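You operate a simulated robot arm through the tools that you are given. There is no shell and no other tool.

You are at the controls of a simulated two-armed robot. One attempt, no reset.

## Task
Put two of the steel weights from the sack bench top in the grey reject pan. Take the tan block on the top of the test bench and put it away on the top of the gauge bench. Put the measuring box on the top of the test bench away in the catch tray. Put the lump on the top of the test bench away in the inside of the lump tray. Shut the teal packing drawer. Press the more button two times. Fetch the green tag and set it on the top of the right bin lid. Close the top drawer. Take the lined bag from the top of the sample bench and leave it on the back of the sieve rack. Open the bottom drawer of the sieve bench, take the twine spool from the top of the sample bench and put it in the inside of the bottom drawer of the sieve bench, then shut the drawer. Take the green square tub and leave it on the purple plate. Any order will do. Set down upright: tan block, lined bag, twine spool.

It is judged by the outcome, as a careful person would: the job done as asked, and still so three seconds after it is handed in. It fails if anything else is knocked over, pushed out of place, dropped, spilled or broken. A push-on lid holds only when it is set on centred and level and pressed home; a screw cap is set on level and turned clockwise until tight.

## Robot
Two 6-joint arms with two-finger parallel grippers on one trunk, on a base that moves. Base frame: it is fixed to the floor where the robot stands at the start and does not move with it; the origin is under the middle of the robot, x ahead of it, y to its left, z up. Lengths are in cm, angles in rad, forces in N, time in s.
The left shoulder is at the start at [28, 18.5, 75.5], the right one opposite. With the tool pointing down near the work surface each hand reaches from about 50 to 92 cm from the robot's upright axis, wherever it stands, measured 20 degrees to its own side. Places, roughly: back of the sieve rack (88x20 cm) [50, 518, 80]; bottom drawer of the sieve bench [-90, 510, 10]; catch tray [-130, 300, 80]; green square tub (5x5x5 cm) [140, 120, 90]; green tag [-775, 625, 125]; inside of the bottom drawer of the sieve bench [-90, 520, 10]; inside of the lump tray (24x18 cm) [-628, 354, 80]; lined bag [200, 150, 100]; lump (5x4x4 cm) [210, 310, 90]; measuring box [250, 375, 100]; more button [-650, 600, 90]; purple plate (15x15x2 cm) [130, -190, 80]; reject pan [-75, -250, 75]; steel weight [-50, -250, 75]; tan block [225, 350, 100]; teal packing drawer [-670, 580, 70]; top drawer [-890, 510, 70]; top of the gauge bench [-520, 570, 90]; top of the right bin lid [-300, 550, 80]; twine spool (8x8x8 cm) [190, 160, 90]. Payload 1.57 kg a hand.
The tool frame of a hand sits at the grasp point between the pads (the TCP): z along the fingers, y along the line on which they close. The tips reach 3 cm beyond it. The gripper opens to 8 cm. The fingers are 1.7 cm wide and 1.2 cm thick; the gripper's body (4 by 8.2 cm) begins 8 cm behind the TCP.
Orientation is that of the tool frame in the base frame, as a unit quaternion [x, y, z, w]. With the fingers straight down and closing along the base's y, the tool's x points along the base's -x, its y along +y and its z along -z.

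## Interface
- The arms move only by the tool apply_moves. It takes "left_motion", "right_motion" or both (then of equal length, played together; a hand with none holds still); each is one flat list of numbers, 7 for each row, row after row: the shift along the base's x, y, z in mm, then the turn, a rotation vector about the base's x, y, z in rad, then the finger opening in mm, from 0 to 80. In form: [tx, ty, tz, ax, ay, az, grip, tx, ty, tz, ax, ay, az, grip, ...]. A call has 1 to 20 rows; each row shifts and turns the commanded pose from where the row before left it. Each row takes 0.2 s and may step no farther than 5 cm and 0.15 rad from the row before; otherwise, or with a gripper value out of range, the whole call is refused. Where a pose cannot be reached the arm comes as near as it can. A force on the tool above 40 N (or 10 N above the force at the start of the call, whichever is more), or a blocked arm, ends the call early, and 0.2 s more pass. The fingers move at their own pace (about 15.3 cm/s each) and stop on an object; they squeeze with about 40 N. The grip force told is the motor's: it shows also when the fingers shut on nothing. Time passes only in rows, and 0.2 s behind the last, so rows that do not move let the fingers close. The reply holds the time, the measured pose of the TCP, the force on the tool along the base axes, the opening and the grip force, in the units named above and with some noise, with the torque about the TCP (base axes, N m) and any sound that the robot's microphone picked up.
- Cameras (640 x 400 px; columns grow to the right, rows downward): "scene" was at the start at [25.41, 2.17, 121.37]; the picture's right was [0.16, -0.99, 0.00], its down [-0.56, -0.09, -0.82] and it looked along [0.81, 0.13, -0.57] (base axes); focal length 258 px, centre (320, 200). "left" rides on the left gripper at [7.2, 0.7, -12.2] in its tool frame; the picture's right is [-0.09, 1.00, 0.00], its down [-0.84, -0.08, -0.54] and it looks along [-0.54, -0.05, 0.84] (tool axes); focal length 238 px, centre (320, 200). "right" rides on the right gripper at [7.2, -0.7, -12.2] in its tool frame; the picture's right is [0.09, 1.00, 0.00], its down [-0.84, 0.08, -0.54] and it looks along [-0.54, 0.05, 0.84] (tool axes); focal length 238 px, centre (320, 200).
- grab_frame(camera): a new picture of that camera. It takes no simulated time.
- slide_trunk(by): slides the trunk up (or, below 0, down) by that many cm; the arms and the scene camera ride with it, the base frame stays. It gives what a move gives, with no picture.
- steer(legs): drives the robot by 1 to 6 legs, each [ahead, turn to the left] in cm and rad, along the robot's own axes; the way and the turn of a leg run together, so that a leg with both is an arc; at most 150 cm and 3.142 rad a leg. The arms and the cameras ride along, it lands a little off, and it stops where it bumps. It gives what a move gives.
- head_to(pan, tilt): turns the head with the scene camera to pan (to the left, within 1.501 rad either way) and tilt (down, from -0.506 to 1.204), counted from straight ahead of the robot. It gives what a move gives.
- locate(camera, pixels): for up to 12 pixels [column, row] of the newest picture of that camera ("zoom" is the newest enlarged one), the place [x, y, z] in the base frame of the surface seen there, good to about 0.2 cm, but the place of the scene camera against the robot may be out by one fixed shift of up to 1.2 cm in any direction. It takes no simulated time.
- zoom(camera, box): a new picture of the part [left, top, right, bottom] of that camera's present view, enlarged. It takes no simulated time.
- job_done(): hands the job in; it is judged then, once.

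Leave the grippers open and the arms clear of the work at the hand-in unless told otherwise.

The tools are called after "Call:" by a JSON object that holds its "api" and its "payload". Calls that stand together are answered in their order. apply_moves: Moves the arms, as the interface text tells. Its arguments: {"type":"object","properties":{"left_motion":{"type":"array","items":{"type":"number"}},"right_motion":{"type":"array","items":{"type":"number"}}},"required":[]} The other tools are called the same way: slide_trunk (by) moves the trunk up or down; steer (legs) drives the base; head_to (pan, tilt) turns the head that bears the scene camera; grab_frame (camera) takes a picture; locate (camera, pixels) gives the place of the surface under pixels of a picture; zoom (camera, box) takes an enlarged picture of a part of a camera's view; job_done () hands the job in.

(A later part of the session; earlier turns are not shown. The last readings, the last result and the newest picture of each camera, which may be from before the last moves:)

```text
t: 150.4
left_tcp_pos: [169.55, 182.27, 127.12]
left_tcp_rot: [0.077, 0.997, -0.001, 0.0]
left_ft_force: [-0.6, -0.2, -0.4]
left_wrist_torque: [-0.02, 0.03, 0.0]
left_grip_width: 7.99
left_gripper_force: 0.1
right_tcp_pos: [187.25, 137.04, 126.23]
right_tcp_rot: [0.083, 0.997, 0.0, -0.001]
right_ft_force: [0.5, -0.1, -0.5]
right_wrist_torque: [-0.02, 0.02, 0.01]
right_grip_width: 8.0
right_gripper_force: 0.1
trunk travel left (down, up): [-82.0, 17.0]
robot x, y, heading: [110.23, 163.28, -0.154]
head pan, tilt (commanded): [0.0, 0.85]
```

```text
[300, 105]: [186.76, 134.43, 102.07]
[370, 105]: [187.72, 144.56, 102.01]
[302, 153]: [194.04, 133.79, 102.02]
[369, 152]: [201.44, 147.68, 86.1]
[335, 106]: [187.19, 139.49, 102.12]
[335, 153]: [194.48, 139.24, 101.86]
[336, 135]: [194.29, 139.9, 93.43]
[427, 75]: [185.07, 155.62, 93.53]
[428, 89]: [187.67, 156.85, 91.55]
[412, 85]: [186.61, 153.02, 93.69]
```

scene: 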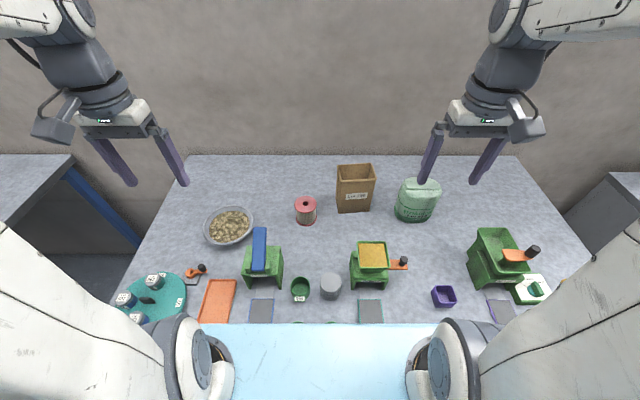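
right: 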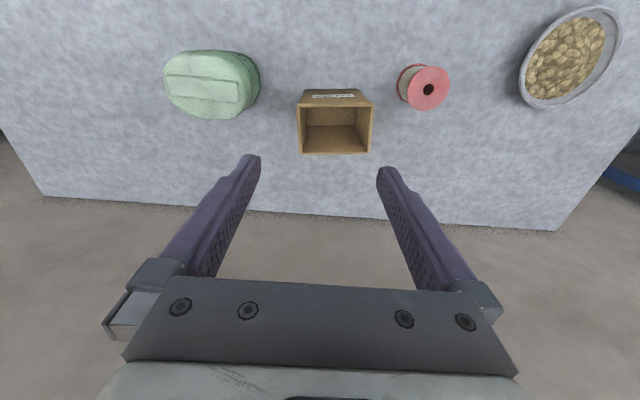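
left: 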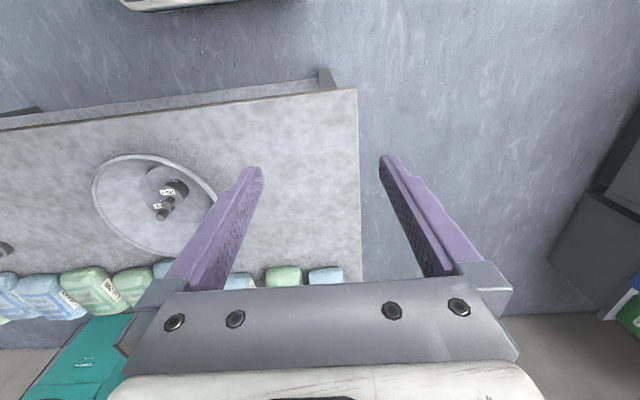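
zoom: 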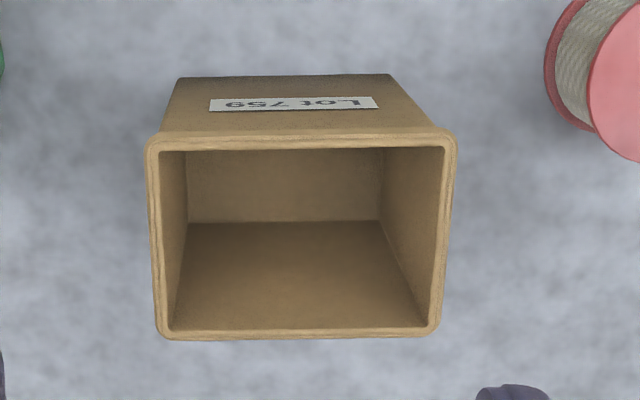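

The bag is empty with a stiff rim (~0.5 cm walls), rim z≈102, yaw ≈ -0.09. I'll pinch its right wall at (190.4,134.1). Moving above it first.

Call:
{"api": "apply_moves", "payload": {"right_motion": [16, -15, -30, 0, 0, 0.035, 40, 16, -15, -40, 0, 0, 0.035, 40, 0, 0, -40, 0, 0, 0, 40, 0, 0, -40, 0, 0, 0, 40, 0, 0, 0, 0, 0, 0, 40]}}

Call:
{"api": "grab_frame", "payload": {"camera": "right"}}

Call:
{"api": "locate", "payload": {"camera": "right", "pixels": [[320, 120], [320, 160], [330, 100], [250, 130], [300, 140]]}}

```text
t: 151.6
left_tcp_pos: [169.58, 182.18, 127.07]
left_tcp_rot: [0.076, 0.997, 0.0, 0.001]
left_ft_force: [0.8, 0.2, -0.5]
left_wrist_torque: [-0.03, 0.02, -0.03]
left_grip_width: 8.0
left_gripper_force: 0.1
right_tcp_pos: [190.89, 134.34, 111.17]
right_tcp_rot: [0.047, 0.999, 0.0, 0.0]
right_ft_force: [-0.2, -0.3, 1.6]
right_wrist_torque: [0.0, 0.0, -0.01]
right_grip_width: 3.98
right_gripper_force: 0.0
trunk travel left (down, up): [-82.0, 17.0]
robot x, y, heading: [110.39, 162.77, -0.15]
head pan, tilt (commanded): [0.0, 0.85]
```

```text
taken
```

right: 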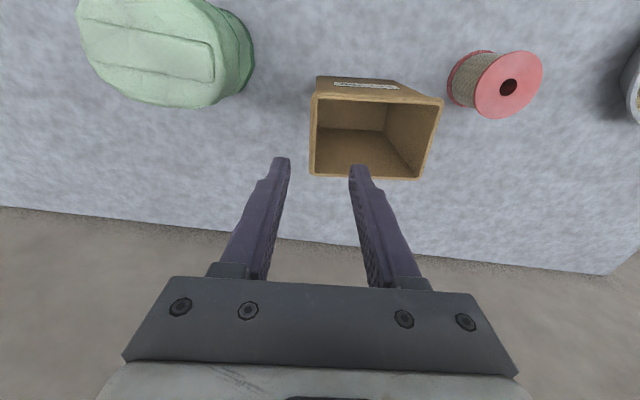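

```text
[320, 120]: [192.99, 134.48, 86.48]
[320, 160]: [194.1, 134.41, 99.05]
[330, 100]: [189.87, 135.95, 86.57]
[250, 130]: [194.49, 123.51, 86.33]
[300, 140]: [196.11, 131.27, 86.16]
```

I locate the right wall's rim precisely around (313,110–165).

Call:
{"api": "zoom", "payload": {"camera": "right", "box": [290, 80, 450, 190]}}

Call:
{"api": "locate", "payload": {"camera": "zoom", "pixels": [[88, 100], [86, 200], [84, 300], [80, 200], [92, 200], [570, 200], [330, 85], [300, 345]]}}

```text
3.64 times, centred on (370, 135) of right
```

zoom: 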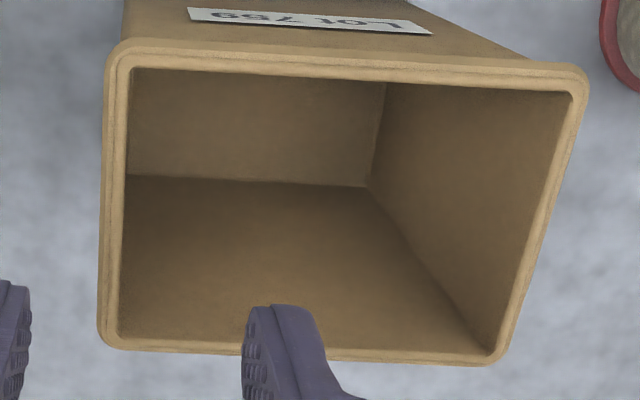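

```text
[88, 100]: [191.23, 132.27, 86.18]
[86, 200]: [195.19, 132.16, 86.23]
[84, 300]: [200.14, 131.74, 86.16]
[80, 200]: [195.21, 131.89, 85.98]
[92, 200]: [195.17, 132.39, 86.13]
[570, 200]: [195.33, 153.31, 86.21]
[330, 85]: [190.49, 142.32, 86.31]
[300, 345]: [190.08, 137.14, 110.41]
```

Call:
{"api": "locate", "payload": {"camera": "zoom", "pixels": [[118, 110], [116, 180], [110, 280], [108, 180], [122, 180], [545, 200], [300, 62], [300, 350]]}}

```text
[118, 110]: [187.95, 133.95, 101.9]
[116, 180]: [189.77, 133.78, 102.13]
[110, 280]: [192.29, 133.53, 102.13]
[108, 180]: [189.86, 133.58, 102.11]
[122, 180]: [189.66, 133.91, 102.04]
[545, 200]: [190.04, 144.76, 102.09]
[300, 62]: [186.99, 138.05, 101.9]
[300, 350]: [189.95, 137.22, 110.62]
```

Wall centre ≈(190.3,133.7). I align and descend so the pads straddle the wall, then close.

Call:
{"api": "apply_moves", "payload": {"right_motion": [-6, -6, -20, 0, 0, 0, 40, 0, 0, -40, 0, 0, 0, 40, 0, 0, -40, 0, 0, 0, 40, 0, 0, -12, 0, 0, 0, 40, 0, 0, 0, 0, 0, 0, 40]}}

Call:
{"api": "grab_frame", "payload": {"camera": "right"}}

```text
t: 152.8
left_tcp_pos: [169.67, 182.25, 127.09]
left_tcp_rot: [0.077, 0.997, 0.0, 0.0]
left_ft_force: [0.5, 0.5, -0.6]
left_wrist_torque: [0.01, 0.0, 0.0]
left_grip_width: 8.0
left_gripper_force: 0.1
right_tcp_pos: [189.83, 133.59, 99.87]
right_tcp_rot: [0.047, 0.999, 0.0, 0.0]
right_ft_force: [-0.1, 0.0, -0.4]
right_wrist_torque: [0.0, -0.01, 0.01]
right_grip_width: 4.0
right_gripper_force: 0.0
trunk travel left (down, up): [-82.0, 17.0]
robot x, y, heading: [109.97, 163.09, -0.149]
head pan, tilt (commanded): [0.0, 0.85]
```

```text
taken
```

right: 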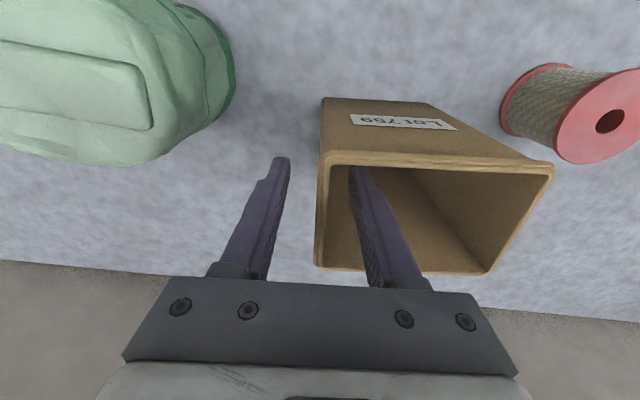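

The pads straddle the right wall. I close and then lift slowly.

Call:
{"api": "apply_moves", "payload": {"right_motion": [0, 0, 0, 0, 0, 0, 20, 0, 0, 0, 0, 0, 0, 0, 0, 0, 0, 0, 0, 0, 0, 0, 0, 0, 0, 0, 0, 0]}}

Call:
{"api": "grab_frame", "payload": {"camera": "right"}}

```text
t: 153.8
left_tcp_pos: [169.5, 182.34, 127.03]
left_tcp_rot: [0.077, 0.997, 0.0, 0.0]
left_ft_force: [0.6, -0.1, 0.3]
left_wrist_torque: [-0.01, -0.04, -0.02]
left_grip_width: 7.97
left_gripper_force: 0.0
right_tcp_pos: [189.82, 133.66, 99.89]
right_tcp_rot: [0.047, 0.999, 0.0, 0.0]
right_ft_force: [0.5, -0.2, 0.1]
right_wrist_torque: [-0.06, -0.05, 0.0]
right_grip_width: 0.22
right_gripper_force: 23.5
trunk travel left (down, up): [-82.0, 17.0]
robot x, y, heading: [110.21, 162.89, -0.15]
head pan, tilt (commanded): [0.0, 0.85]
```

```text
taken
```

right: 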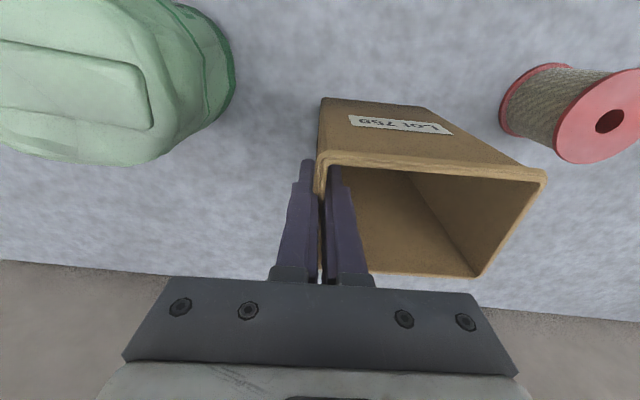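

Wall held (2.2 mm). I lift the bag slowly.

Call:
{"api": "apply_moves", "payload": {"right_motion": [0, 0, 10, 0, 0, 0, 0, 0, 0, 20, 0, 0, 0, 0, 0, 0, 30, 0, 0, 0, 0, 0, 0, 30, 0, 0, 0, 0, 0, 0, 30, 0, 0, 0, 0, 0, 0, 30, 0, 0, 0, 0, 0, 0, 30, 0, 0, 0, 0, 0, 0, 20, 0, 0, 0, 0]}}

Call:
{"api": "grab_frame", "payload": {"camera": "right"}}

Call:
{"api": "grab_frame", "payload": {"camera": "scene"}}

```text
t: 155.6
left_tcp_pos: [169.54, 182.22, 127.04]
left_tcp_rot: [0.077, 0.997, 0.0, 0.0]
left_ft_force: [-0.7, 0.0, -0.3]
left_wrist_torque: [0.02, 0.0, 0.04]
left_grip_width: 7.98
left_gripper_force: 0.0
right_tcp_pos: [189.76, 133.6, 120.13]
right_tcp_rot: [0.047, 0.999, 0.0, 0.0]
right_ft_force: [-1.1, -0.3, -0.3]
right_wrist_torque: [0.0, -0.02, 0.01]
right_grip_width: 0.21
right_gripper_force: 23.1
trunk travel left (down, up): [-82.0, 17.0]
robot x, y, heading: [110.19, 163.06, -0.154]
head pan, tilt (commanded): [0.0, 0.85]
```

```text
taken
```

right: 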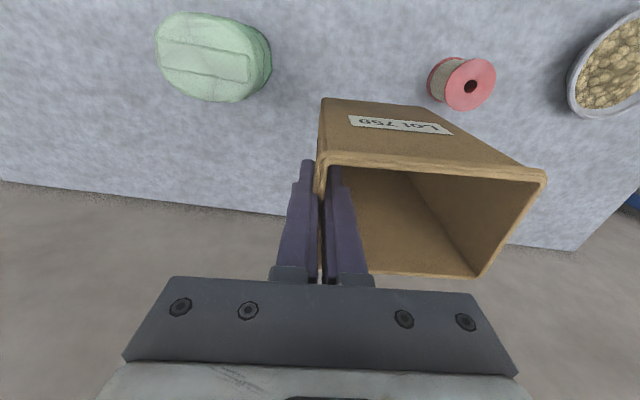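

```text
taken
```

scene: 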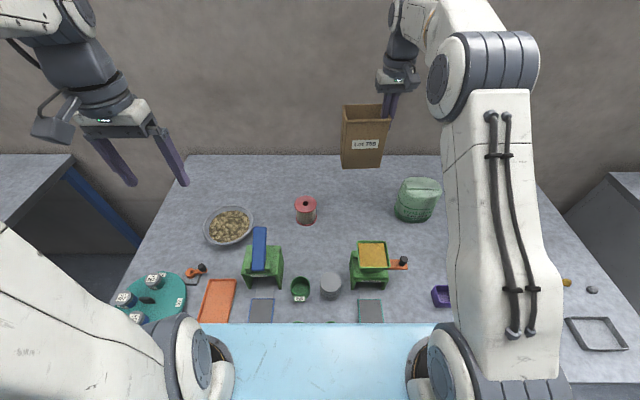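

The bag hangs upright. I retract the right hand with it and bring the left hand above the spool.

Call:
{"api": "apply_moves", "payload": {"left_motion": [0, 0, 0, 0, 0, 0, 80, 0, 0, 0, 0, 0, 0, 80, 26, -36, -13, 0, 0, 0, 80, 26, -36, -13, 0, 0, 0, 80, 26, -36, -13, 0, 0, 0, 80, 26, -36, -13, 0, 0, 0, 80, 26, -36, -13, 0, 0, 0, 80, 26, -36, -13, 0, 0, 0, 80, 26, -36, -13, 0, 0, 0, 80, 0, 0, 0, 0, 0, 0, 80], "right_motion": [-24, -9, 5, 0, 0, 0, 0, -24, -9, 5, 0, 0, 0, 0, -24, -9, 5, 0, 0, 0, 0, -24, -9, 5, 0, 0, 0, 0, -24, -9, 5, 0, 0, 0, 0, -24, -9, 5, 0, 0, 0, 0, -24, -9, 5, 0, 0, 0, 0, -24, -9, 5, 0, 0, 0, 0, -24, -9, 5, 0, 0, 0, 0, 0, 0, 0, 0, 0, 0, 0]}}

Call:
{"api": "grab_frame", "payload": {"camera": "left"}}

Call:
{"api": "grab_frame", "payload": {"camera": "scene"}}

```text
t: 157.8
left_tcp_pos: [188.08, 156.86, 117.82]
left_tcp_rot: [0.077, 0.997, -0.001, -0.001]
left_ft_force: [-0.5, -0.4, 0.1]
left_wrist_torque: [0.01, -0.01, 0.0]
left_grip_width: 7.99
left_gripper_force: 0.1
right_tcp_pos: [168.26, 125.49, 124.35]
right_tcp_rot: [0.048, 0.999, -0.001, 0.001]
right_ft_force: [-0.4, 0.4, -0.5]
right_wrist_torque: [-0.04, 0.01, 0.03]
right_grip_width: 0.22
right_gripper_force: 23.9
trunk travel left (down, up): [-82.0, 17.0]
robot x, y, heading: [110.09, 162.94, -0.149]
head pan, tilt (commanded): [0.0, 0.85]
```

```text
taken
```

left: 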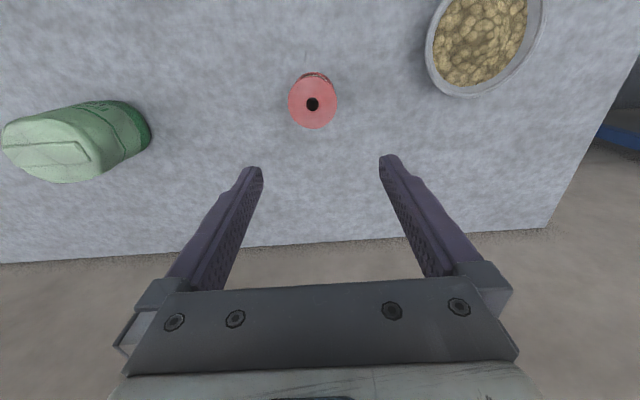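

```text
taken
```

scene: 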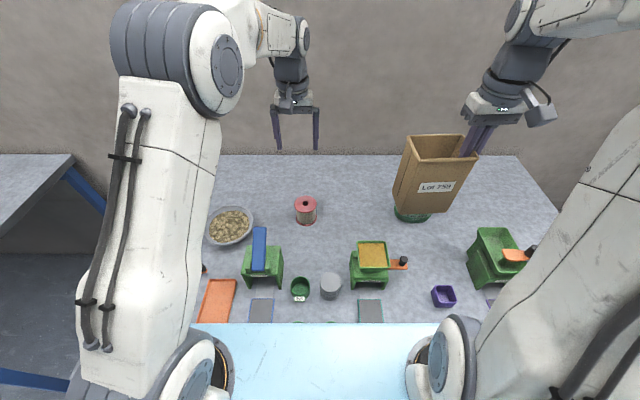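

I zoom in on the spool flange in the left camera.

Call:
{"api": "zoom", "payload": {"camera": "left", "box": [270, 60, 350, 140]}}

Call:
{"api": "locate", "payload": {"camera": "left", "pixels": [[291, 103], [334, 103], [312, 81], [312, 126], [312, 92], [312, 115], [315, 75], [300, 103], [325, 103]]}}

```text
5.00 times, centred on (310, 100) of left
```

zoom: 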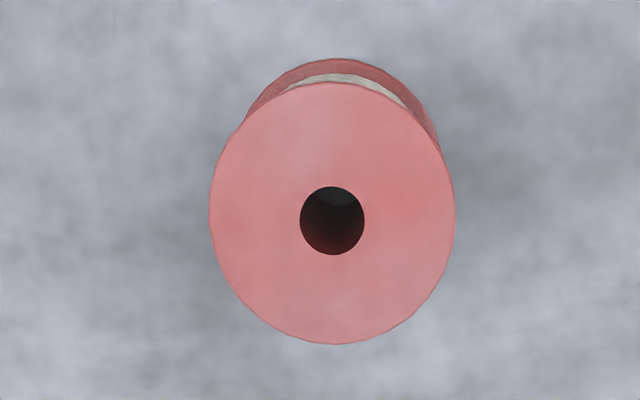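

```text
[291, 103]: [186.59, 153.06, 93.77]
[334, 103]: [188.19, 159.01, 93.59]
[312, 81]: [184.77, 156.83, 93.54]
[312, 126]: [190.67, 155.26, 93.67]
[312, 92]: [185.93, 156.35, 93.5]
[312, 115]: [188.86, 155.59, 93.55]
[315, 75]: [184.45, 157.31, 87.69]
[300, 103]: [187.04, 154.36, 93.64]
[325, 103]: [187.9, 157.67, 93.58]
```

Flange Ø≈7.1 cm, top z≈93.6, centre ≈(187.5,155.9). I align, and descend with fully open fingers to just above, then check.

Call:
{"api": "apply_moves", "payload": {"left_motion": [-6, -9, -20, 0, 0, 0, 80, 0, 0, -40, 0, 0, 0, 80, 0, 0, -40, 0, 0, 0, 80, 0, 0, -30, 0, 0, 0, 80, 0, 0, 0, 0, 0, 0, 80]}}

Call:
{"api": "grab_frame", "payload": {"camera": "left"}}

```text
t: 159.0
left_tcp_pos: [187.3, 156.03, 105.12]
left_tcp_rot: [0.077, 0.997, 0.0, 0.0]
left_ft_force: [0.1, -0.5, 0.0]
left_wrist_torque: [-0.03, 0.0, -0.02]
left_grip_width: 7.98
left_gripper_force: 0.0
right_tcp_pos: [168.35, 125.52, 124.41]
right_tcp_rot: [0.047, 0.999, -0.001, 0.0]
right_ft_force: [0.0, 0.1, -0.9]
right_wrist_torque: [-0.04, 0.01, 0.0]
right_grip_width: 0.24
right_gripper_force: 23.4
trunk travel left (down, up): [-82.0, 17.0]
robot x, y, heading: [109.88, 163.17, -0.153]
head pan, tilt (commanded): [0.0, 0.85]
```

```text
taken
```

left: 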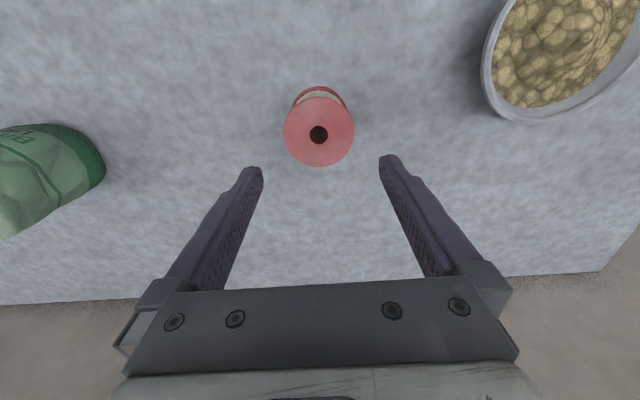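

Aligned (hole at (319,134), predicted (319.5,133)). I descend 12 cm and close.

Call:
{"api": "apply_moves", "payload": {"left_motion": [0, 0, -40, 0, 0, 0, 80, 0, 0, -40, 0, 0, 0, 80, 0, 0, -28, 0, 0, 0, 80, 0, 0, -14, 0, 0, 0, 80, 0, 0, 0, 0, 0, 0, 80]}}

Call:
{"api": "grab_frame", "payload": {"camera": "left"}}

```text
t: 160.2
left_tcp_pos: [187.43, 156.05, 92.64]
left_tcp_rot: [0.076, 0.997, 0.0, 0.0]
left_ft_force: [-0.2, -0.4, 0.6]
left_wrist_torque: [-0.04, 0.01, 0.0]
left_grip_width: 7.97
left_gripper_force: 0.1
right_tcp_pos: [168.26, 125.36, 124.52]
right_tcp_rot: [0.047, 0.999, 0.0, 0.0]
right_ft_force: [0.5, -0.2, -0.2]
right_wrist_torque: [-0.02, 0.0, 0.01]
right_grip_width: 0.24
right_gripper_force: 24.0
trunk travel left (down, up): [-82.0, 17.0]
robot x, y, heading: [110.23, 163.14, -0.154]
head pan, tilt (commanded): [0.0, 0.85]
```

```text
taken
```

left: 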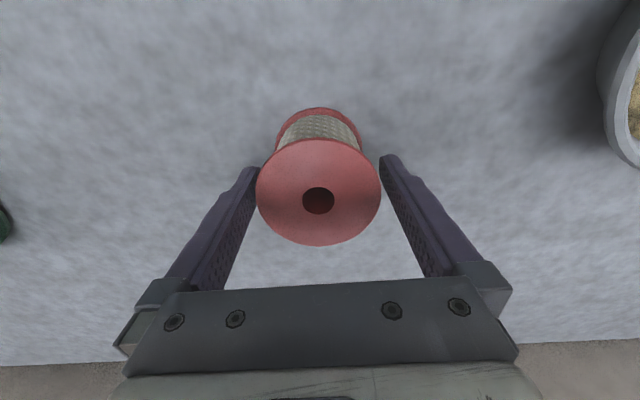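

Flange is centred between the fingers. Close and lift.

Call:
{"api": "apply_moves", "payload": {"left_motion": [0, 0, 0, 0, 0, 0, 60, 0, 0, 0, 0, 0, 0, 60, 0, 0, 0, 0, 0, 0, 60]}}

Call:
{"api": "grab_frame", "payload": {"camera": "left"}}

```text
t: 161.0
left_tcp_pos: [187.42, 156.03, 92.62]
left_tcp_rot: [0.076, 0.997, 0.0, 0.0]
left_ft_force: [0.7, 0.2, 0.4]
left_wrist_torque: [0.0, -0.01, -0.01]
left_grip_width: 7.01
left_gripper_force: 40.6
right_tcp_pos: [168.28, 125.37, 124.51]
right_tcp_rot: [0.046, 0.999, 0.0, -0.001]
right_ft_force: [-0.3, -0.6, 0.2]
right_wrist_torque: [0.0, -0.01, 0.0]
right_grip_width: 0.24
right_gripper_force: 23.7
trunk travel left (down, up): [-82.0, 17.0]
robot x, y, heading: [110.0, 163.12, -0.15]
head pan, tilt (commanded): [0.0, 0.85]
```

```text
taken
```

left: 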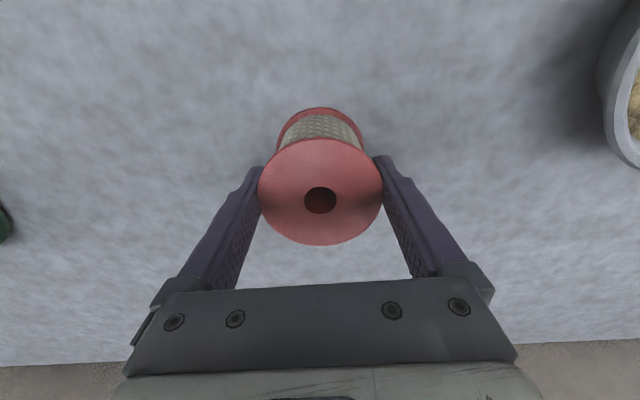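

Held at 7.01 cm with 40 N. I lift slowly 25 cm.

Call:
{"api": "apply_moves", "payload": {"left_motion": [0, 0, 10, 0, 0, 0, 60, 0, 0, 20, 0, 0, 0, 60, 0, 0, 30, 0, 0, 0, 60, 0, 0, 40, 0, 0, 0, 60, 0, 0, 40, 0, 0, 0, 60, 0, 0, 40, 0, 0, 0, 60, 0, 0, 40, 0, 0, 0, 60, 0, 0, 40, 0, 0, 0, 60, 0, 0, 0, 0, 0, 0, 60]}}

Call:
{"api": "grab_frame", "payload": {"camera": "left"}}

Call:
{"api": "grab_frame", "payload": {"camera": "scene"}}

```text
t: 163.0
left_tcp_pos: [187.11, 156.01, 118.69]
left_tcp_rot: [0.077, 0.997, -0.001, 0.0]
left_ft_force: [-0.1, 0.4, -1.1]
left_wrist_torque: [0.03, -0.01, 0.01]
left_grip_width: 7.01
left_gripper_force: 39.8
right_tcp_pos: [168.36, 125.57, 124.47]
right_tcp_rot: [0.047, 0.999, 0.0, 0.001]
right_ft_force: [-0.3, 0.0, 0.1]
right_wrist_torque: [-0.02, -0.01, -0.02]
right_grip_width: 0.23
right_gripper_force: 24.3
trunk travel left (down, up): [-82.0, 17.0]
robot x, y, heading: [110.21, 163.09, -0.153]
head pan, tilt (commanded): [0.0, 0.85]
```

```text
taken
```

left: 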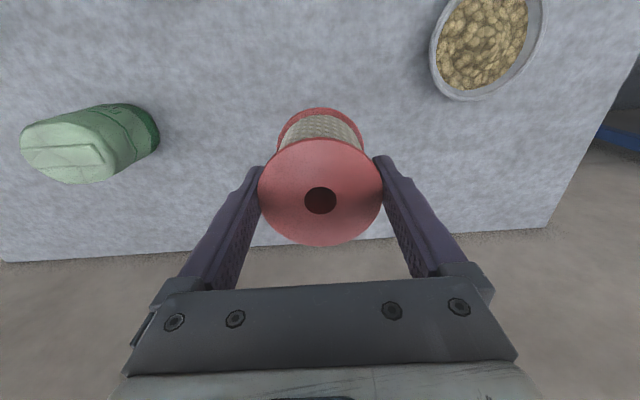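

```text
taken
```

scene: 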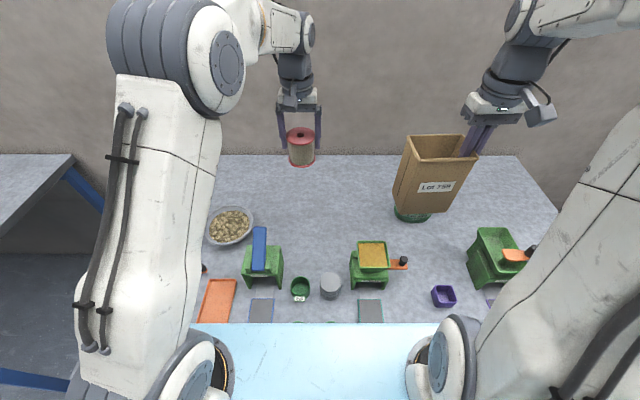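

Both objects held. I retract the left hand, then back out from the bench.

Call:
{"api": "apply_moves", "payload": {"left_motion": [-26, 36, 8, 0, 0, 0, 60, -26, 36, 8, 0, 0, 0, 60, -26, 36, 8, 0, 0, 0, 60, -26, 36, 8, 0, 0, 0, 60, -26, 36, 8, 0, 0, 0, 60, -26, 36, 8, 0, 0, 0, 60, -26, 36, 8, 0, 0, 0, 60]}}

Call:
{"api": "steer", "payload": {"legs": [[-95, 0], [0, 1.5]]}}

Call:
{"api": "head_to", "payload": {"pan": 0.0, "tilt": 0.4}}

Call:
{"api": "grab_frame", "payload": {"camera": "scene"}}

```text
t: 164.6
left_tcp_pos: [169.39, 181.23, 124.17]
left_tcp_rot: [0.077, 0.997, -0.001, 0.0]
left_ft_force: [0.4, 0.7, -1.7]
left_wrist_torque: [0.02, 0.01, -0.01]
left_grip_width: 7.02
left_gripper_force: 40.3
right_tcp_pos: [168.34, 125.47, 124.36]
right_tcp_rot: [0.048, 0.999, 0.0, 0.0]
right_ft_force: [0.2, -0.3, 0.0]
right_wrist_torque: [-0.06, -0.01, 0.0]
right_grip_width: 0.23
right_gripper_force: 23.5
trunk travel left (down, up): [-82.0, 17.0]
robot x, y, heading: [110.24, 163.69, -0.147]
head pan, tilt (commanded): [0.0, 0.85]
```

```text
t: 173.2
left_tcp_pos: [3.78, 237.63, 124.15]
left_tcp_rot: [-0.625, 0.781, 0.0, 0.0]
left_ft_force: [0.7, 0.4, -0.9]
left_wrist_torque: [0.01, -0.04, 0.01]
left_grip_width: 6.9
left_gripper_force: 40.2
right_tcp_pos: [59.46, 232.78, 124.43]
right_tcp_rot: [-0.648, 0.762, 0.0, 0.0]
right_ft_force: [-0.2, -0.2, -0.4]
right_wrist_torque: [-0.04, -0.03, 0.01]
right_grip_width: 0.21
right_gripper_force: 23.6
trunk travel left (down, up): [-82.0, 17.0]
robot x, y, heading: [17.95, 177.26, 1.349]
head pan, tilt (commanded): [0.0, 0.85]
```

```text
t: 174.1
left_tcp_pos: [3.69, 237.54, 124.19]
left_tcp_rot: [-0.624, 0.781, 0.0, 0.0]
left_ft_force: [-0.2, 0.4, -0.8]
left_wrist_torque: [-0.02, -0.02, -0.03]
left_grip_width: 6.89
left_gripper_force: 40.1
right_tcp_pos: [59.42, 232.74, 124.45]
right_tcp_rot: [-0.647, 0.762, -0.001, 0.0]
right_ft_force: [-0.8, -0.7, -0.6]
right_wrist_torque: [0.01, -0.06, 0.01]
right_grip_width: 0.22
right_gripper_force: 24.0
trunk travel left (down, up): [-82.0, 17.0]
robot x, y, heading: [17.6, 177.25, 1.352]
head pan, tilt (commanded): [0.0, 0.4]
```

```text
taken
```

scene: 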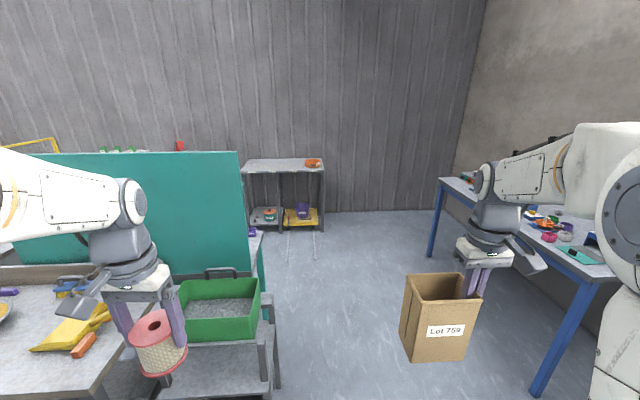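

The left grip width changed slightly (6.9). I check the spool in the left camera.

Call:
{"api": "grab_frame", "payload": {"camera": "left"}}

Call:
{"api": "locate", "payload": {"camera": "scene", "pixels": [[285, 165], [245, 170], [323, 170], [313, 162], [220, 290], [180, 290], [250, 260], [265, 220], [60, 290], [100, 370], [315, 255], [320, 300]]}}

```text
taken
```

left: 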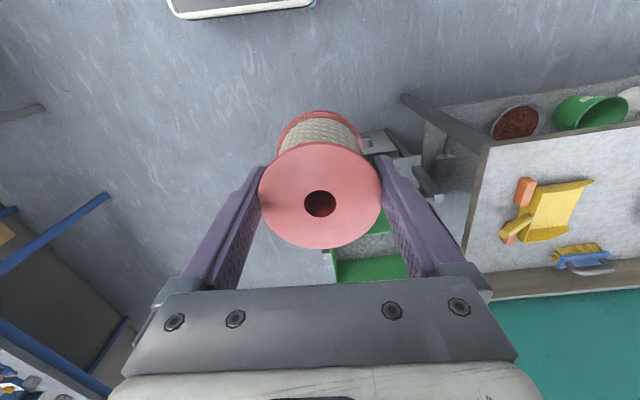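

```text
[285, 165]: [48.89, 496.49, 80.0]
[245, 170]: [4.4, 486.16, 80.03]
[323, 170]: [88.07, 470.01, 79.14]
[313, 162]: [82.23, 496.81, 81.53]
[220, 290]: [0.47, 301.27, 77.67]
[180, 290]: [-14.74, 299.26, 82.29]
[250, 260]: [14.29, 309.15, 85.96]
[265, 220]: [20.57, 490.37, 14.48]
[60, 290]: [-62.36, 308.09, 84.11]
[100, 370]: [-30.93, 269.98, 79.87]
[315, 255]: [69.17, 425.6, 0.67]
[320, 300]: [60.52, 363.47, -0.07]
```

Spool still firmly held. I locate the teal panel and free floor, to plan the path to the sieve rack.

Call:
{"api": "locate", "payload": {"camera": "scene", "pixels": [[235, 200], [150, 170], [60, 180], [238, 265], [262, 300], [275, 375], [440, 180], [540, 390], [330, 228], [605, 280]]}}

Call:
{"api": "zoom", "payload": {"camera": "scene", "box": [220, 130, 350, 240]}}

```text
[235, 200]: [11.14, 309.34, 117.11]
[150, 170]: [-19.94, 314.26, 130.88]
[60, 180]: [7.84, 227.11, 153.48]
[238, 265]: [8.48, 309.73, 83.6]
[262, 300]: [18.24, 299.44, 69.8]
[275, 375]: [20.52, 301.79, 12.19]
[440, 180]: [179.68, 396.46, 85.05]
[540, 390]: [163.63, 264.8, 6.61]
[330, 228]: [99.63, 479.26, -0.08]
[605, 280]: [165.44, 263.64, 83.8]
```

```text
3.64 times, centred on (285, 185) of scene
```

zoom: 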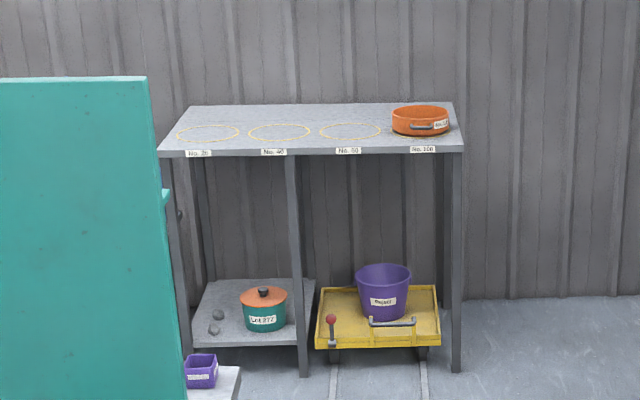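

The panel and cart end at x≈20,y≈300. I'll pass to the right: drive to about (75,290) and look again.

Call:
{"api": "steer", "payload": {"legs": [[0, -0.25], [126, 0], [0, 0.5]]}}

Call:
{"api": "head_to", "payload": {"pan": 0.2, "tilt": 0.45}}

Call:
{"api": "grab_frame", "payload": {"camera": "scene"}}

```text
t: 182.7
left_tcp_pos: [48.43, 343.43, 124.08]
left_tcp_rot: [0.709, -0.705, 0.0, 0.0]
left_ft_force: [0.0, 0.6, -1.9]
left_wrist_torque: [0.0, 0.01, -0.02]
left_grip_width: 6.84
left_gripper_force: 39.8
right_tcp_pos: [103.86, 351.16, 124.59]
right_tcp_rot: [0.729, -0.684, 0.0, -0.001]
right_ft_force: [0.1, 0.5, -0.6]
right_wrist_torque: [0.0, -0.02, 0.0]
right_grip_width: 0.26
right_gripper_force: 24.3
trunk travel left (down, up): [-82.0, 17.0]
robot x, y, heading: [75.6, 288.18, 1.577]
head pan, tilt (commanded): [0.0, 0.4]
```

```text
t: 183.4
left_tcp_pos: [48.48, 343.3, 124.18]
left_tcp_rot: [0.71, -0.705, 0.0, 0.0]
left_ft_force: [-0.3, 0.5, -1.3]
left_wrist_torque: [-0.02, -0.02, 0.03]
left_grip_width: 6.82
left_gripper_force: 40.0
right_tcp_pos: [103.82, 351.35, 124.41]
right_tcp_rot: [0.729, -0.684, 0.0, -0.001]
right_ft_force: [0.1, -0.2, -0.3]
right_wrist_torque: [0.02, -0.04, 0.02]
right_grip_width: 0.23
right_gripper_force: 23.6
trunk travel left (down, up): [-82.0, 17.0]
robot x, y, heading: [75.8, 288.0, 1.582]
head pan, tilt (commanded): [0.201, 0.45]
```

```text
taken
```

scene: 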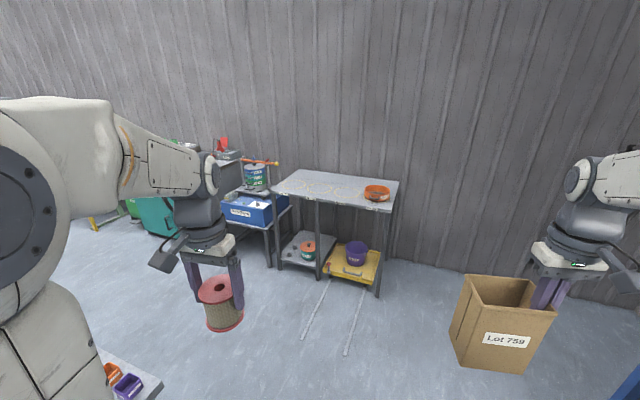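

The grip width on the spool keeps creeping (6.82). I check the left camera.

Call:
{"api": "grab_frame", "payload": {"camera": "left"}}

Call:
{"api": "zoom", "payload": {"camera": "scene", "box": [120, 120, 420, 310]}}

Call:
{"api": "locate", "payload": {"camera": "scene", "pixels": [[277, 192], [390, 210], [398, 181], [317, 173], [375, 192], [345, 185], [270, 260], [345, 282], [380, 290], [105, 370], [155, 385]]}}

```text
taken
```

left: 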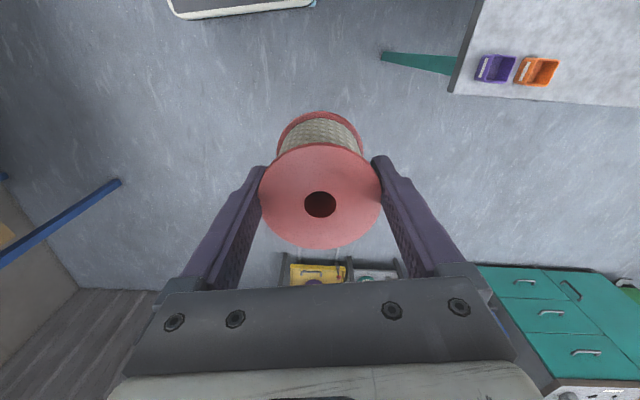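

```text
2.11 times, centred on (270, 215) of scene
```

zoom: 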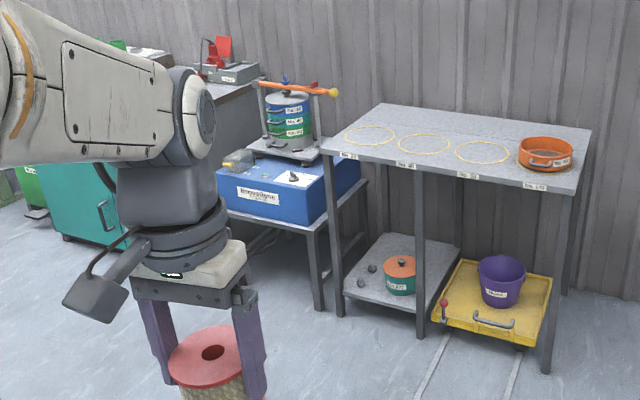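

```text
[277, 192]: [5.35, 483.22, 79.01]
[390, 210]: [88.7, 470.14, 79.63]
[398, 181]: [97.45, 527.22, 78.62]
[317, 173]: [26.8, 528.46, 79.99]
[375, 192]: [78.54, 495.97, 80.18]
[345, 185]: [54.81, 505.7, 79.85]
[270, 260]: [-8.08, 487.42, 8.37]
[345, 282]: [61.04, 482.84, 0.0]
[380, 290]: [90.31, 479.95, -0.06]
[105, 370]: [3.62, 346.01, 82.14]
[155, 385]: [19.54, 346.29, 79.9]
```

I check heights of the device left of the rack before passing nearby: sieve stack top at zoom (300,90).

Call:
{"api": "locate", "payload": {"camera": "zoom", "pixels": [[300, 90], [288, 100], [330, 93], [260, 85], [270, 175], [225, 55], [222, 75], [320, 230], [460, 180], [545, 145]]}}

```text
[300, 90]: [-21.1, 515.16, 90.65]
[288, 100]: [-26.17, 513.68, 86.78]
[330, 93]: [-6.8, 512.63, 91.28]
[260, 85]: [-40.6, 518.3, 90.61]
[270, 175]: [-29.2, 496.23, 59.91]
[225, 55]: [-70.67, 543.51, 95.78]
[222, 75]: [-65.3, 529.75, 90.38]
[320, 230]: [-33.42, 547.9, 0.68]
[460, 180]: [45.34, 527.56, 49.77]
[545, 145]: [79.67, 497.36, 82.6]
```

All below z≈96; my load is at ≥110. I drive around to in front of the sieve rack.

Call:
{"api": "steer", "payload": {"legs": [[75, 0], [0, 0.62], [90, 0], [0, -0.79]]}}

Call:
{"api": "head_to", "payload": {"pan": -0.1, "tilt": 0.75}}

Call:
{"api": "grab_frame", "payload": {"camera": "scene"}}

Call:
{"api": "grab_frame", "payload": {"camera": "left"}}

```text
t: 194.6
left_tcp_pos: [-23.7, 477.61, 124.32]
left_tcp_rot: [0.828, -0.561, 0.0, 0.001]
left_ft_force: [0.1, 0.5, -0.7]
left_wrist_torque: [-0.01, 0.06, -0.02]
left_grip_width: 6.81
left_gripper_force: 40.1
right_tcp_pos: [25.07, 505.24, 124.56]
right_tcp_rot: [0.843, -0.537, 0.0, 0.0]
right_ft_force: [0.9, -0.1, -0.3]
right_wrist_torque: [-0.02, 0.01, 0.0]
right_grip_width: 0.23
right_gripper_force: 23.6
trunk travel left (down, up): [-82.0, 17.0]
robot x, y, heading: [22.03, 436.02, 1.953]
head pan, tilt (commanded): [0.201, 0.45]
stopped in leg 4: the robot was blocked; the commanded pose is now the measured one
```

```text
t: 195.4
left_tcp_pos: [-23.79, 477.71, 124.06]
left_tcp_rot: [0.828, -0.561, -0.001, 0.0]
left_ft_force: [1.1, -0.3, -0.8]
left_wrist_torque: [-0.01, -0.01, 0.01]
left_grip_width: 6.8
left_gripper_force: 40.1
right_tcp_pos: [24.99, 505.18, 124.55]
right_tcp_rot: [0.843, -0.538, 0.0, -0.002]
right_ft_force: [-0.4, -0.8, -1.4]
right_wrist_torque: [-0.01, -0.05, -0.01]
right_grip_width: 0.22
right_gripper_force: 23.3
trunk travel left (down, up): [-82.0, 17.0]
robot x, y, heading: [21.82, 436.63, 1.956]
head pan, tilt (commanded): [-0.099, 0.75]
```

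```text
taken
```

scene: 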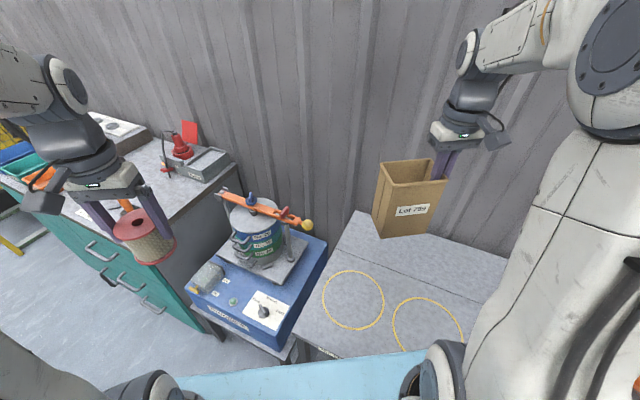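

```text
taken
```

left: 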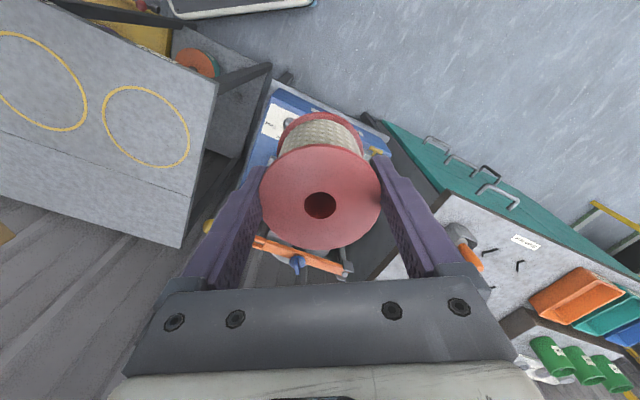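

The turn was blocked near the rack (base corner). I back off 14 cm, turn, and look.

Call:
{"api": "steer", "payload": {"legs": [[-14, 0], [0, -0.54]]}}

Call:
{"api": "grab_frame", "payload": {"camera": "scene"}}

Call:
{"api": "locate", "payload": {"camera": "scene", "pixels": [[320, 220], [400, 220], [320, 260], [400, 300], [250, 280], [480, 260], [540, 230]]}}

```text
t: 198.3
left_tcp_pos: [10.3, 482.15, 124.17]
left_tcp_rot: [-0.643, 0.766, 0.0, -0.001]
left_ft_force: [0.5, -0.3, -1.6]
left_wrist_torque: [0.01, 0.05, -0.02]
left_grip_width: 6.83
left_gripper_force: 40.4
right_tcp_pos: [66.34, 479.92, 124.54]
right_tcp_rot: [-0.665, 0.747, 0.001, 0.0]
right_ft_force: [-0.5, 0.3, -0.3]
right_wrist_torque: [-0.01, 0.03, -0.02]
right_grip_width: 0.22
right_gripper_force: 23.9
trunk travel left (down, up): [-82.0, 17.0]
robot x, y, heading: [27.47, 422.5, 1.4]
head pan, tilt (commanded): [-0.099, 0.75]
```

```text
taken
```

scene: 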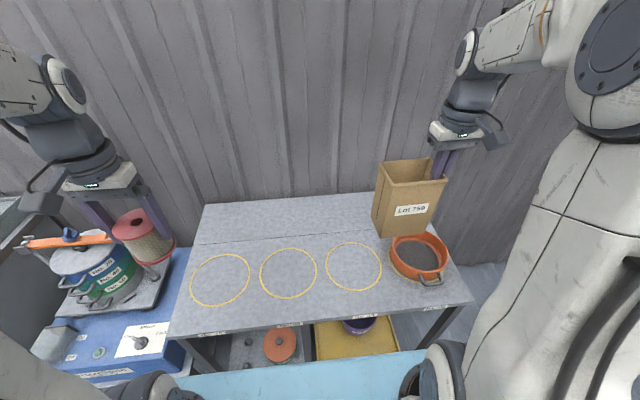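

```text
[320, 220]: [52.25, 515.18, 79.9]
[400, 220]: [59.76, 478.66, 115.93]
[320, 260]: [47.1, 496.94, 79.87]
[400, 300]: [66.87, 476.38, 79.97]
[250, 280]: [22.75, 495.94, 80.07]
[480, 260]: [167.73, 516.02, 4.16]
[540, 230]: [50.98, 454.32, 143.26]
```

I see the back strip (beyond the seam at row ~235). I locate seam and back edge.

Call:
{"api": "locate", "payload": {"camera": "scene", "pixels": [[300, 235], [300, 199], [220, 241], [220, 206], [360, 231], [360, 196], [172, 332], [470, 300], [195, 243], [203, 207]]}}

```text
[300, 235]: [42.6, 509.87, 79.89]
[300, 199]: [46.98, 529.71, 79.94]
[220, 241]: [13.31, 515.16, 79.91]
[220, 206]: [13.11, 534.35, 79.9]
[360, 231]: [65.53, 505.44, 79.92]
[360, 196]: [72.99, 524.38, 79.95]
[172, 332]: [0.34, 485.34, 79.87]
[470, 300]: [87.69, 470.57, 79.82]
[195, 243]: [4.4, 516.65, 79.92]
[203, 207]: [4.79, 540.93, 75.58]
```

The strip's centre is about y≈519 at x≈46. I drive 13 cm forward squarely.

Call:
{"api": "steer", "payload": {"legs": [[13, -0.01]]}}

Call:
{"api": "grab_frame", "payload": {"camera": "scene"}}

Call:
{"api": "grab_frame", "payload": {"camera": "right"}}

```text
t: 199.6
left_tcp_pos: [13.44, 495.8, 124.26]
left_tcp_rot: [-0.638, 0.77, 0.0, 0.0]
left_ft_force: [-0.3, 0.0, -0.8]
left_wrist_torque: [0.04, 0.03, -0.02]
left_grip_width: 6.81
left_gripper_force: 40.1
right_tcp_pos: [69.42, 492.85, 124.51]
right_tcp_rot: [-0.66, 0.751, 0.0, 0.001]
right_ft_force: [0.1, -0.5, -0.5]
right_wrist_torque: [0.03, 0.02, 0.0]
right_grip_width: 0.25
right_gripper_force: 23.7
trunk travel left (down, up): [-82.0, 17.0]
robot x, y, heading: [29.62, 435.93, 1.386]
head pan, tilt (commanded): [-0.099, 0.75]
```

```text
taken
```

scene: 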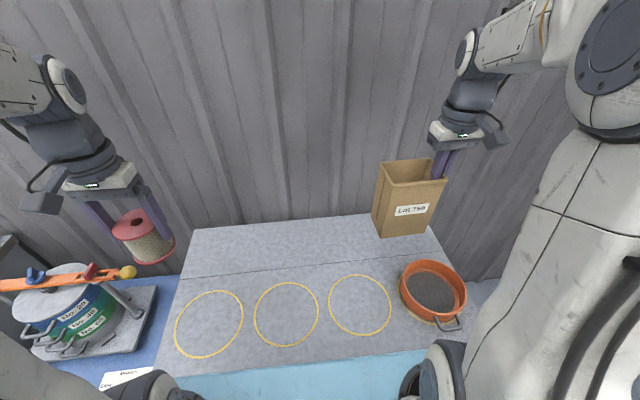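

```text
taken
```

right: 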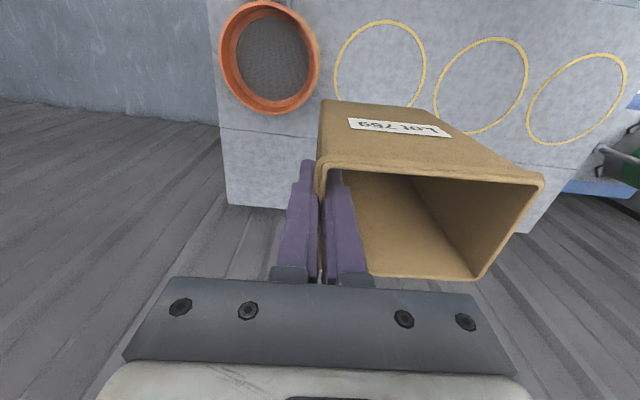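

I check the strip position with the right wrist camera: seam near (260,133), back edge (260,207).

Call:
{"api": "locate", "payload": {"camera": "right", "pixels": [[260, 133], [260, 205], [300, 135], [240, 170], [228, 204], [530, 165], [540, 200]]}}

Call:
{"api": "locate", "payload": {"camera": "scene", "pixels": [[300, 266], [300, 223], [240, 271], [240, 229], [350, 262], [350, 218]]}}

```text
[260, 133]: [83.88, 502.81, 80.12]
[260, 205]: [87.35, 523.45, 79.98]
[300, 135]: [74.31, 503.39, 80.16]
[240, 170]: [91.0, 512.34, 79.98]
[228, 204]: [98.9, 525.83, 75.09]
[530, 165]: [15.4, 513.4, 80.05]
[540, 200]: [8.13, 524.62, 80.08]
```

```text
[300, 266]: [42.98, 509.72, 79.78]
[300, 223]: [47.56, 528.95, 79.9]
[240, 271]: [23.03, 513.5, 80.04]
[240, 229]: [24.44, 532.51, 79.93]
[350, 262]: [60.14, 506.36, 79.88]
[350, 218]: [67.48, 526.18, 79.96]
```

I move the bag over the strip centre and lower to ~6 cm above.

Call:
{"api": "apply_moves", "payload": {"right_motion": [-26, 35, 0, 0, 0, -0.007, 0, -26, 35, 0, 0, 0, -0.007, 0, -26, 34, 0, 0, 0, -0.007, 0, -26, 34, 0, 0, 0, -0.007, 0, -26, 34, 0, 0, 0, -0.007, 0, -26, 34, 0, 0, 0, -0.007, 0, -25, 35, 0, 0, 0, -0.008, 0, 0, 0, -40, 0, 0, 0, 0, 0, 0, -40, 0, 0, 0, 0, 0, 0, -40, 0, 0, 0, 0, 0, 0, -40, 0, 0, 0, 0, 0, 0, -40, 0, 0, 0, 0, 0, 0, -40, 0, 0, 0, 0, 0, 0, 0, 0, 0, 0, 0]}}

Call:
{"api": "grab_frame", "payload": {"camera": "right"}}

Call:
{"api": "grab_frame", "payload": {"camera": "scene"}}

```text
t: 202.6
left_tcp_pos: [13.51, 495.71, 124.19]
left_tcp_rot: [-0.638, 0.77, -0.001, -0.001]
left_ft_force: [0.2, -0.2, -1.8]
left_wrist_torque: [-0.02, 0.0, 0.01]
left_grip_width: 6.78
left_gripper_force: 39.9
right_tcp_pos: [51.32, 516.4, 100.56]
right_tcp_rot: [-0.64, 0.768, -0.001, 0.0]
right_ft_force: [0.0, 0.7, -0.9]
right_wrist_torque: [-0.02, 0.01, -0.01]
right_grip_width: 0.22
right_gripper_force: 23.7
trunk travel left (down, up): [-82.0, 17.0]
robot x, y, heading: [29.74, 436.32, 1.383]
head pan, tilt (commanded): [-0.099, 0.75]
```

```text
taken
```

right: 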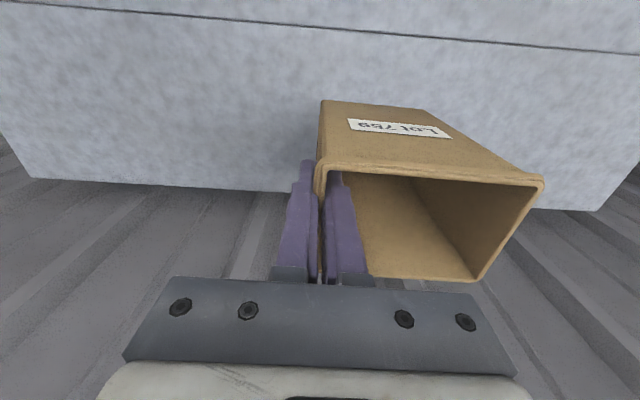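

```text
taken
```

scene: 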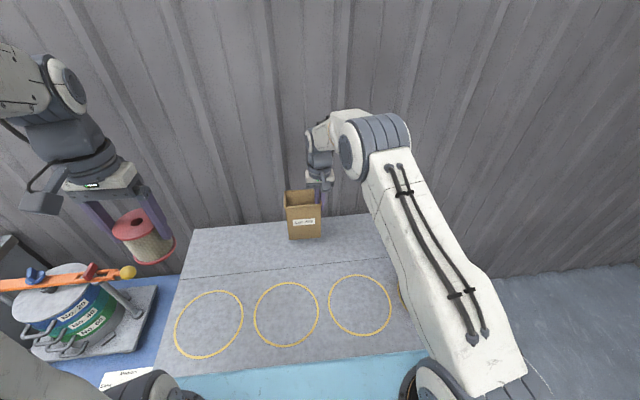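

The bag is over the strip. I lower 6 cm, then the last bit in small steps.

Call:
{"api": "apply_moves", "payload": {"right_motion": [0, 3, -30, 0, 0, 0, 0, 0, 0, -20, 0, 0, 0, 0, 0, 0, -10, 0, 0, 0, 0, 0, 0, -4, 0, 0, 0, 0, 0, 0, -2, 0, 0, 0, 0, 0, 0, 0, 0, 0, 0, 0]}}

Call:
{"api": "grab_frame", "payload": {"camera": "right"}}

Call:
{"api": "grab_frame", "payload": {"camera": "scene"}}

```text
t: 204.0
left_tcp_pos: [13.35, 495.73, 124.19]
left_tcp_rot: [-0.638, 0.77, 0.0, -0.001]
left_ft_force: [0.5, 0.3, -0.7]
left_wrist_torque: [0.0, 0.01, 0.0]
left_grip_width: 6.77
left_gripper_force: 39.9
right_tcp_pos: [51.18, 517.14, 93.89]
right_tcp_rot: [-0.641, 0.767, 0.0, 0.002]
right_ft_force: [0.3, -0.5, 1.6]
right_wrist_torque: [0.16, 0.08, 0.05]
right_grip_width: 0.21
right_gripper_force: 23.6
trunk travel left (down, up): [-82.0, 17.0]
robot x, y, heading: [29.69, 436.11, 1.389]
head pan, tilt (commanded): [-0.099, 0.75]
```

```text
taken
```

right: 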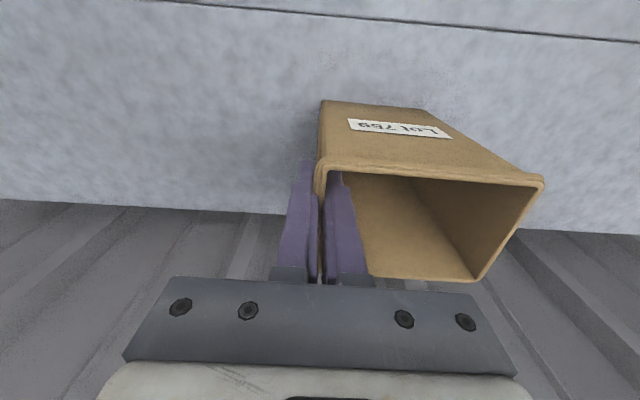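

```text
taken
```

scene: 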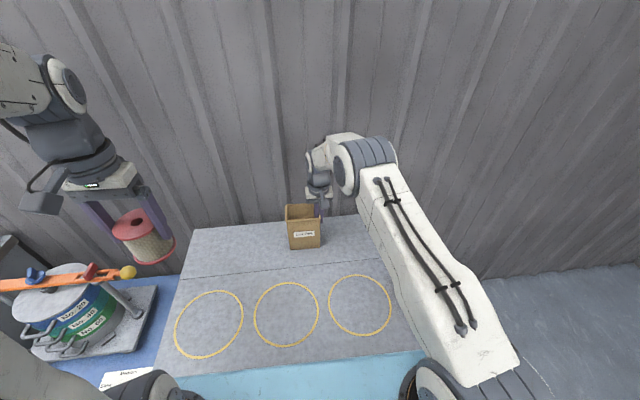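

Light contact; the bag stands on the back strip. I open and lift straight up.

Call:
{"api": "apply_moves", "payload": {"right_motion": [0, 0, 0, 0, 0, 0, 10, 0, 0, 0, 0, 0, 0, 30, 0, 0, 0, 0, 0, 0, 36, 0, 0, 20, 0, 0, 0, 36, 0, 0, 40, 0, 0, 0, 36, 0, 0, 40, 0, 0, 0, 36, 0, 0, 40, 0, 0, 0, 36, 0, 0, 40, 0, 0, 0, 36, 0, 0, 40, 0, 0, 0, 36, 30, -30, 0, 0, 0, 0, 60, 30, -30, 0, 0, 0, 0, 80, 30, -30, 0, 0, 0, 0, 80, 30, -30, 0, 0, 0, 0, 80, 30, -30, 0, 0, 0, 0, 80]}}

Call:
{"api": "grab_frame", "payload": {"camera": "scene"}}

Call:
{"api": "grab_frame", "payload": {"camera": "left"}}

```text
t: 207.0
left_tcp_pos: [13.39, 495.8, 124.25]
left_tcp_rot: [-0.638, 0.77, 0.0, -0.001]
left_ft_force: [0.3, 0.5, -1.7]
left_wrist_torque: [0.0, -0.01, 0.01]
left_grip_width: 6.74
left_gripper_force: 39.9
right_tcp_pos: [66.23, 501.95, 116.2]
right_tcp_rot: [-0.641, 0.767, 0.0, 0.001]
right_ft_force: [-1.3, 0.8, 0.3]
right_wrist_torque: [0.02, -0.02, 0.03]
right_grip_width: 8.0
right_gripper_force: 0.1
trunk travel left (down, up): [-82.0, 17.0]
robot x, y, heading: [29.78, 436.1, 1.387]
head pan, tilt (commanded): [-0.099, 0.75]
```

```text
taken
```

scene: 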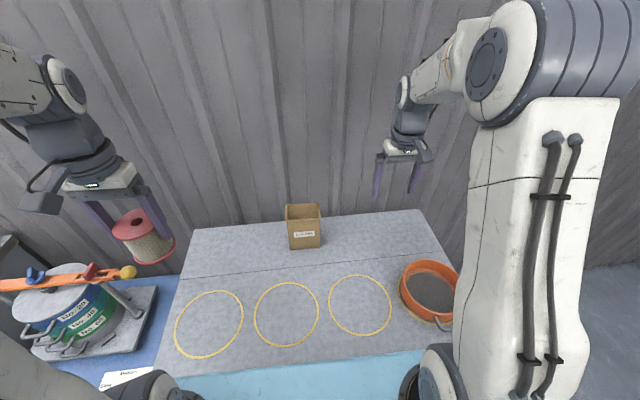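

```text
taken
```

left: 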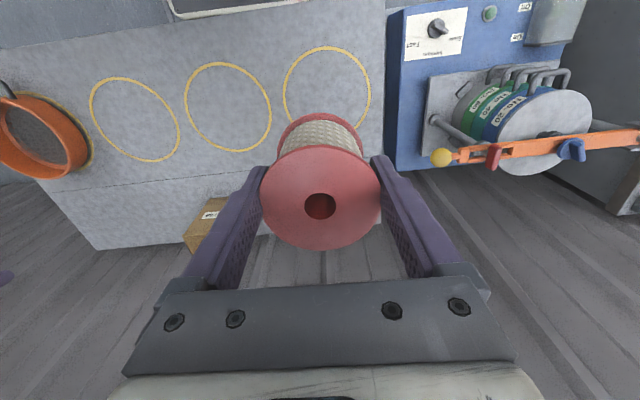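

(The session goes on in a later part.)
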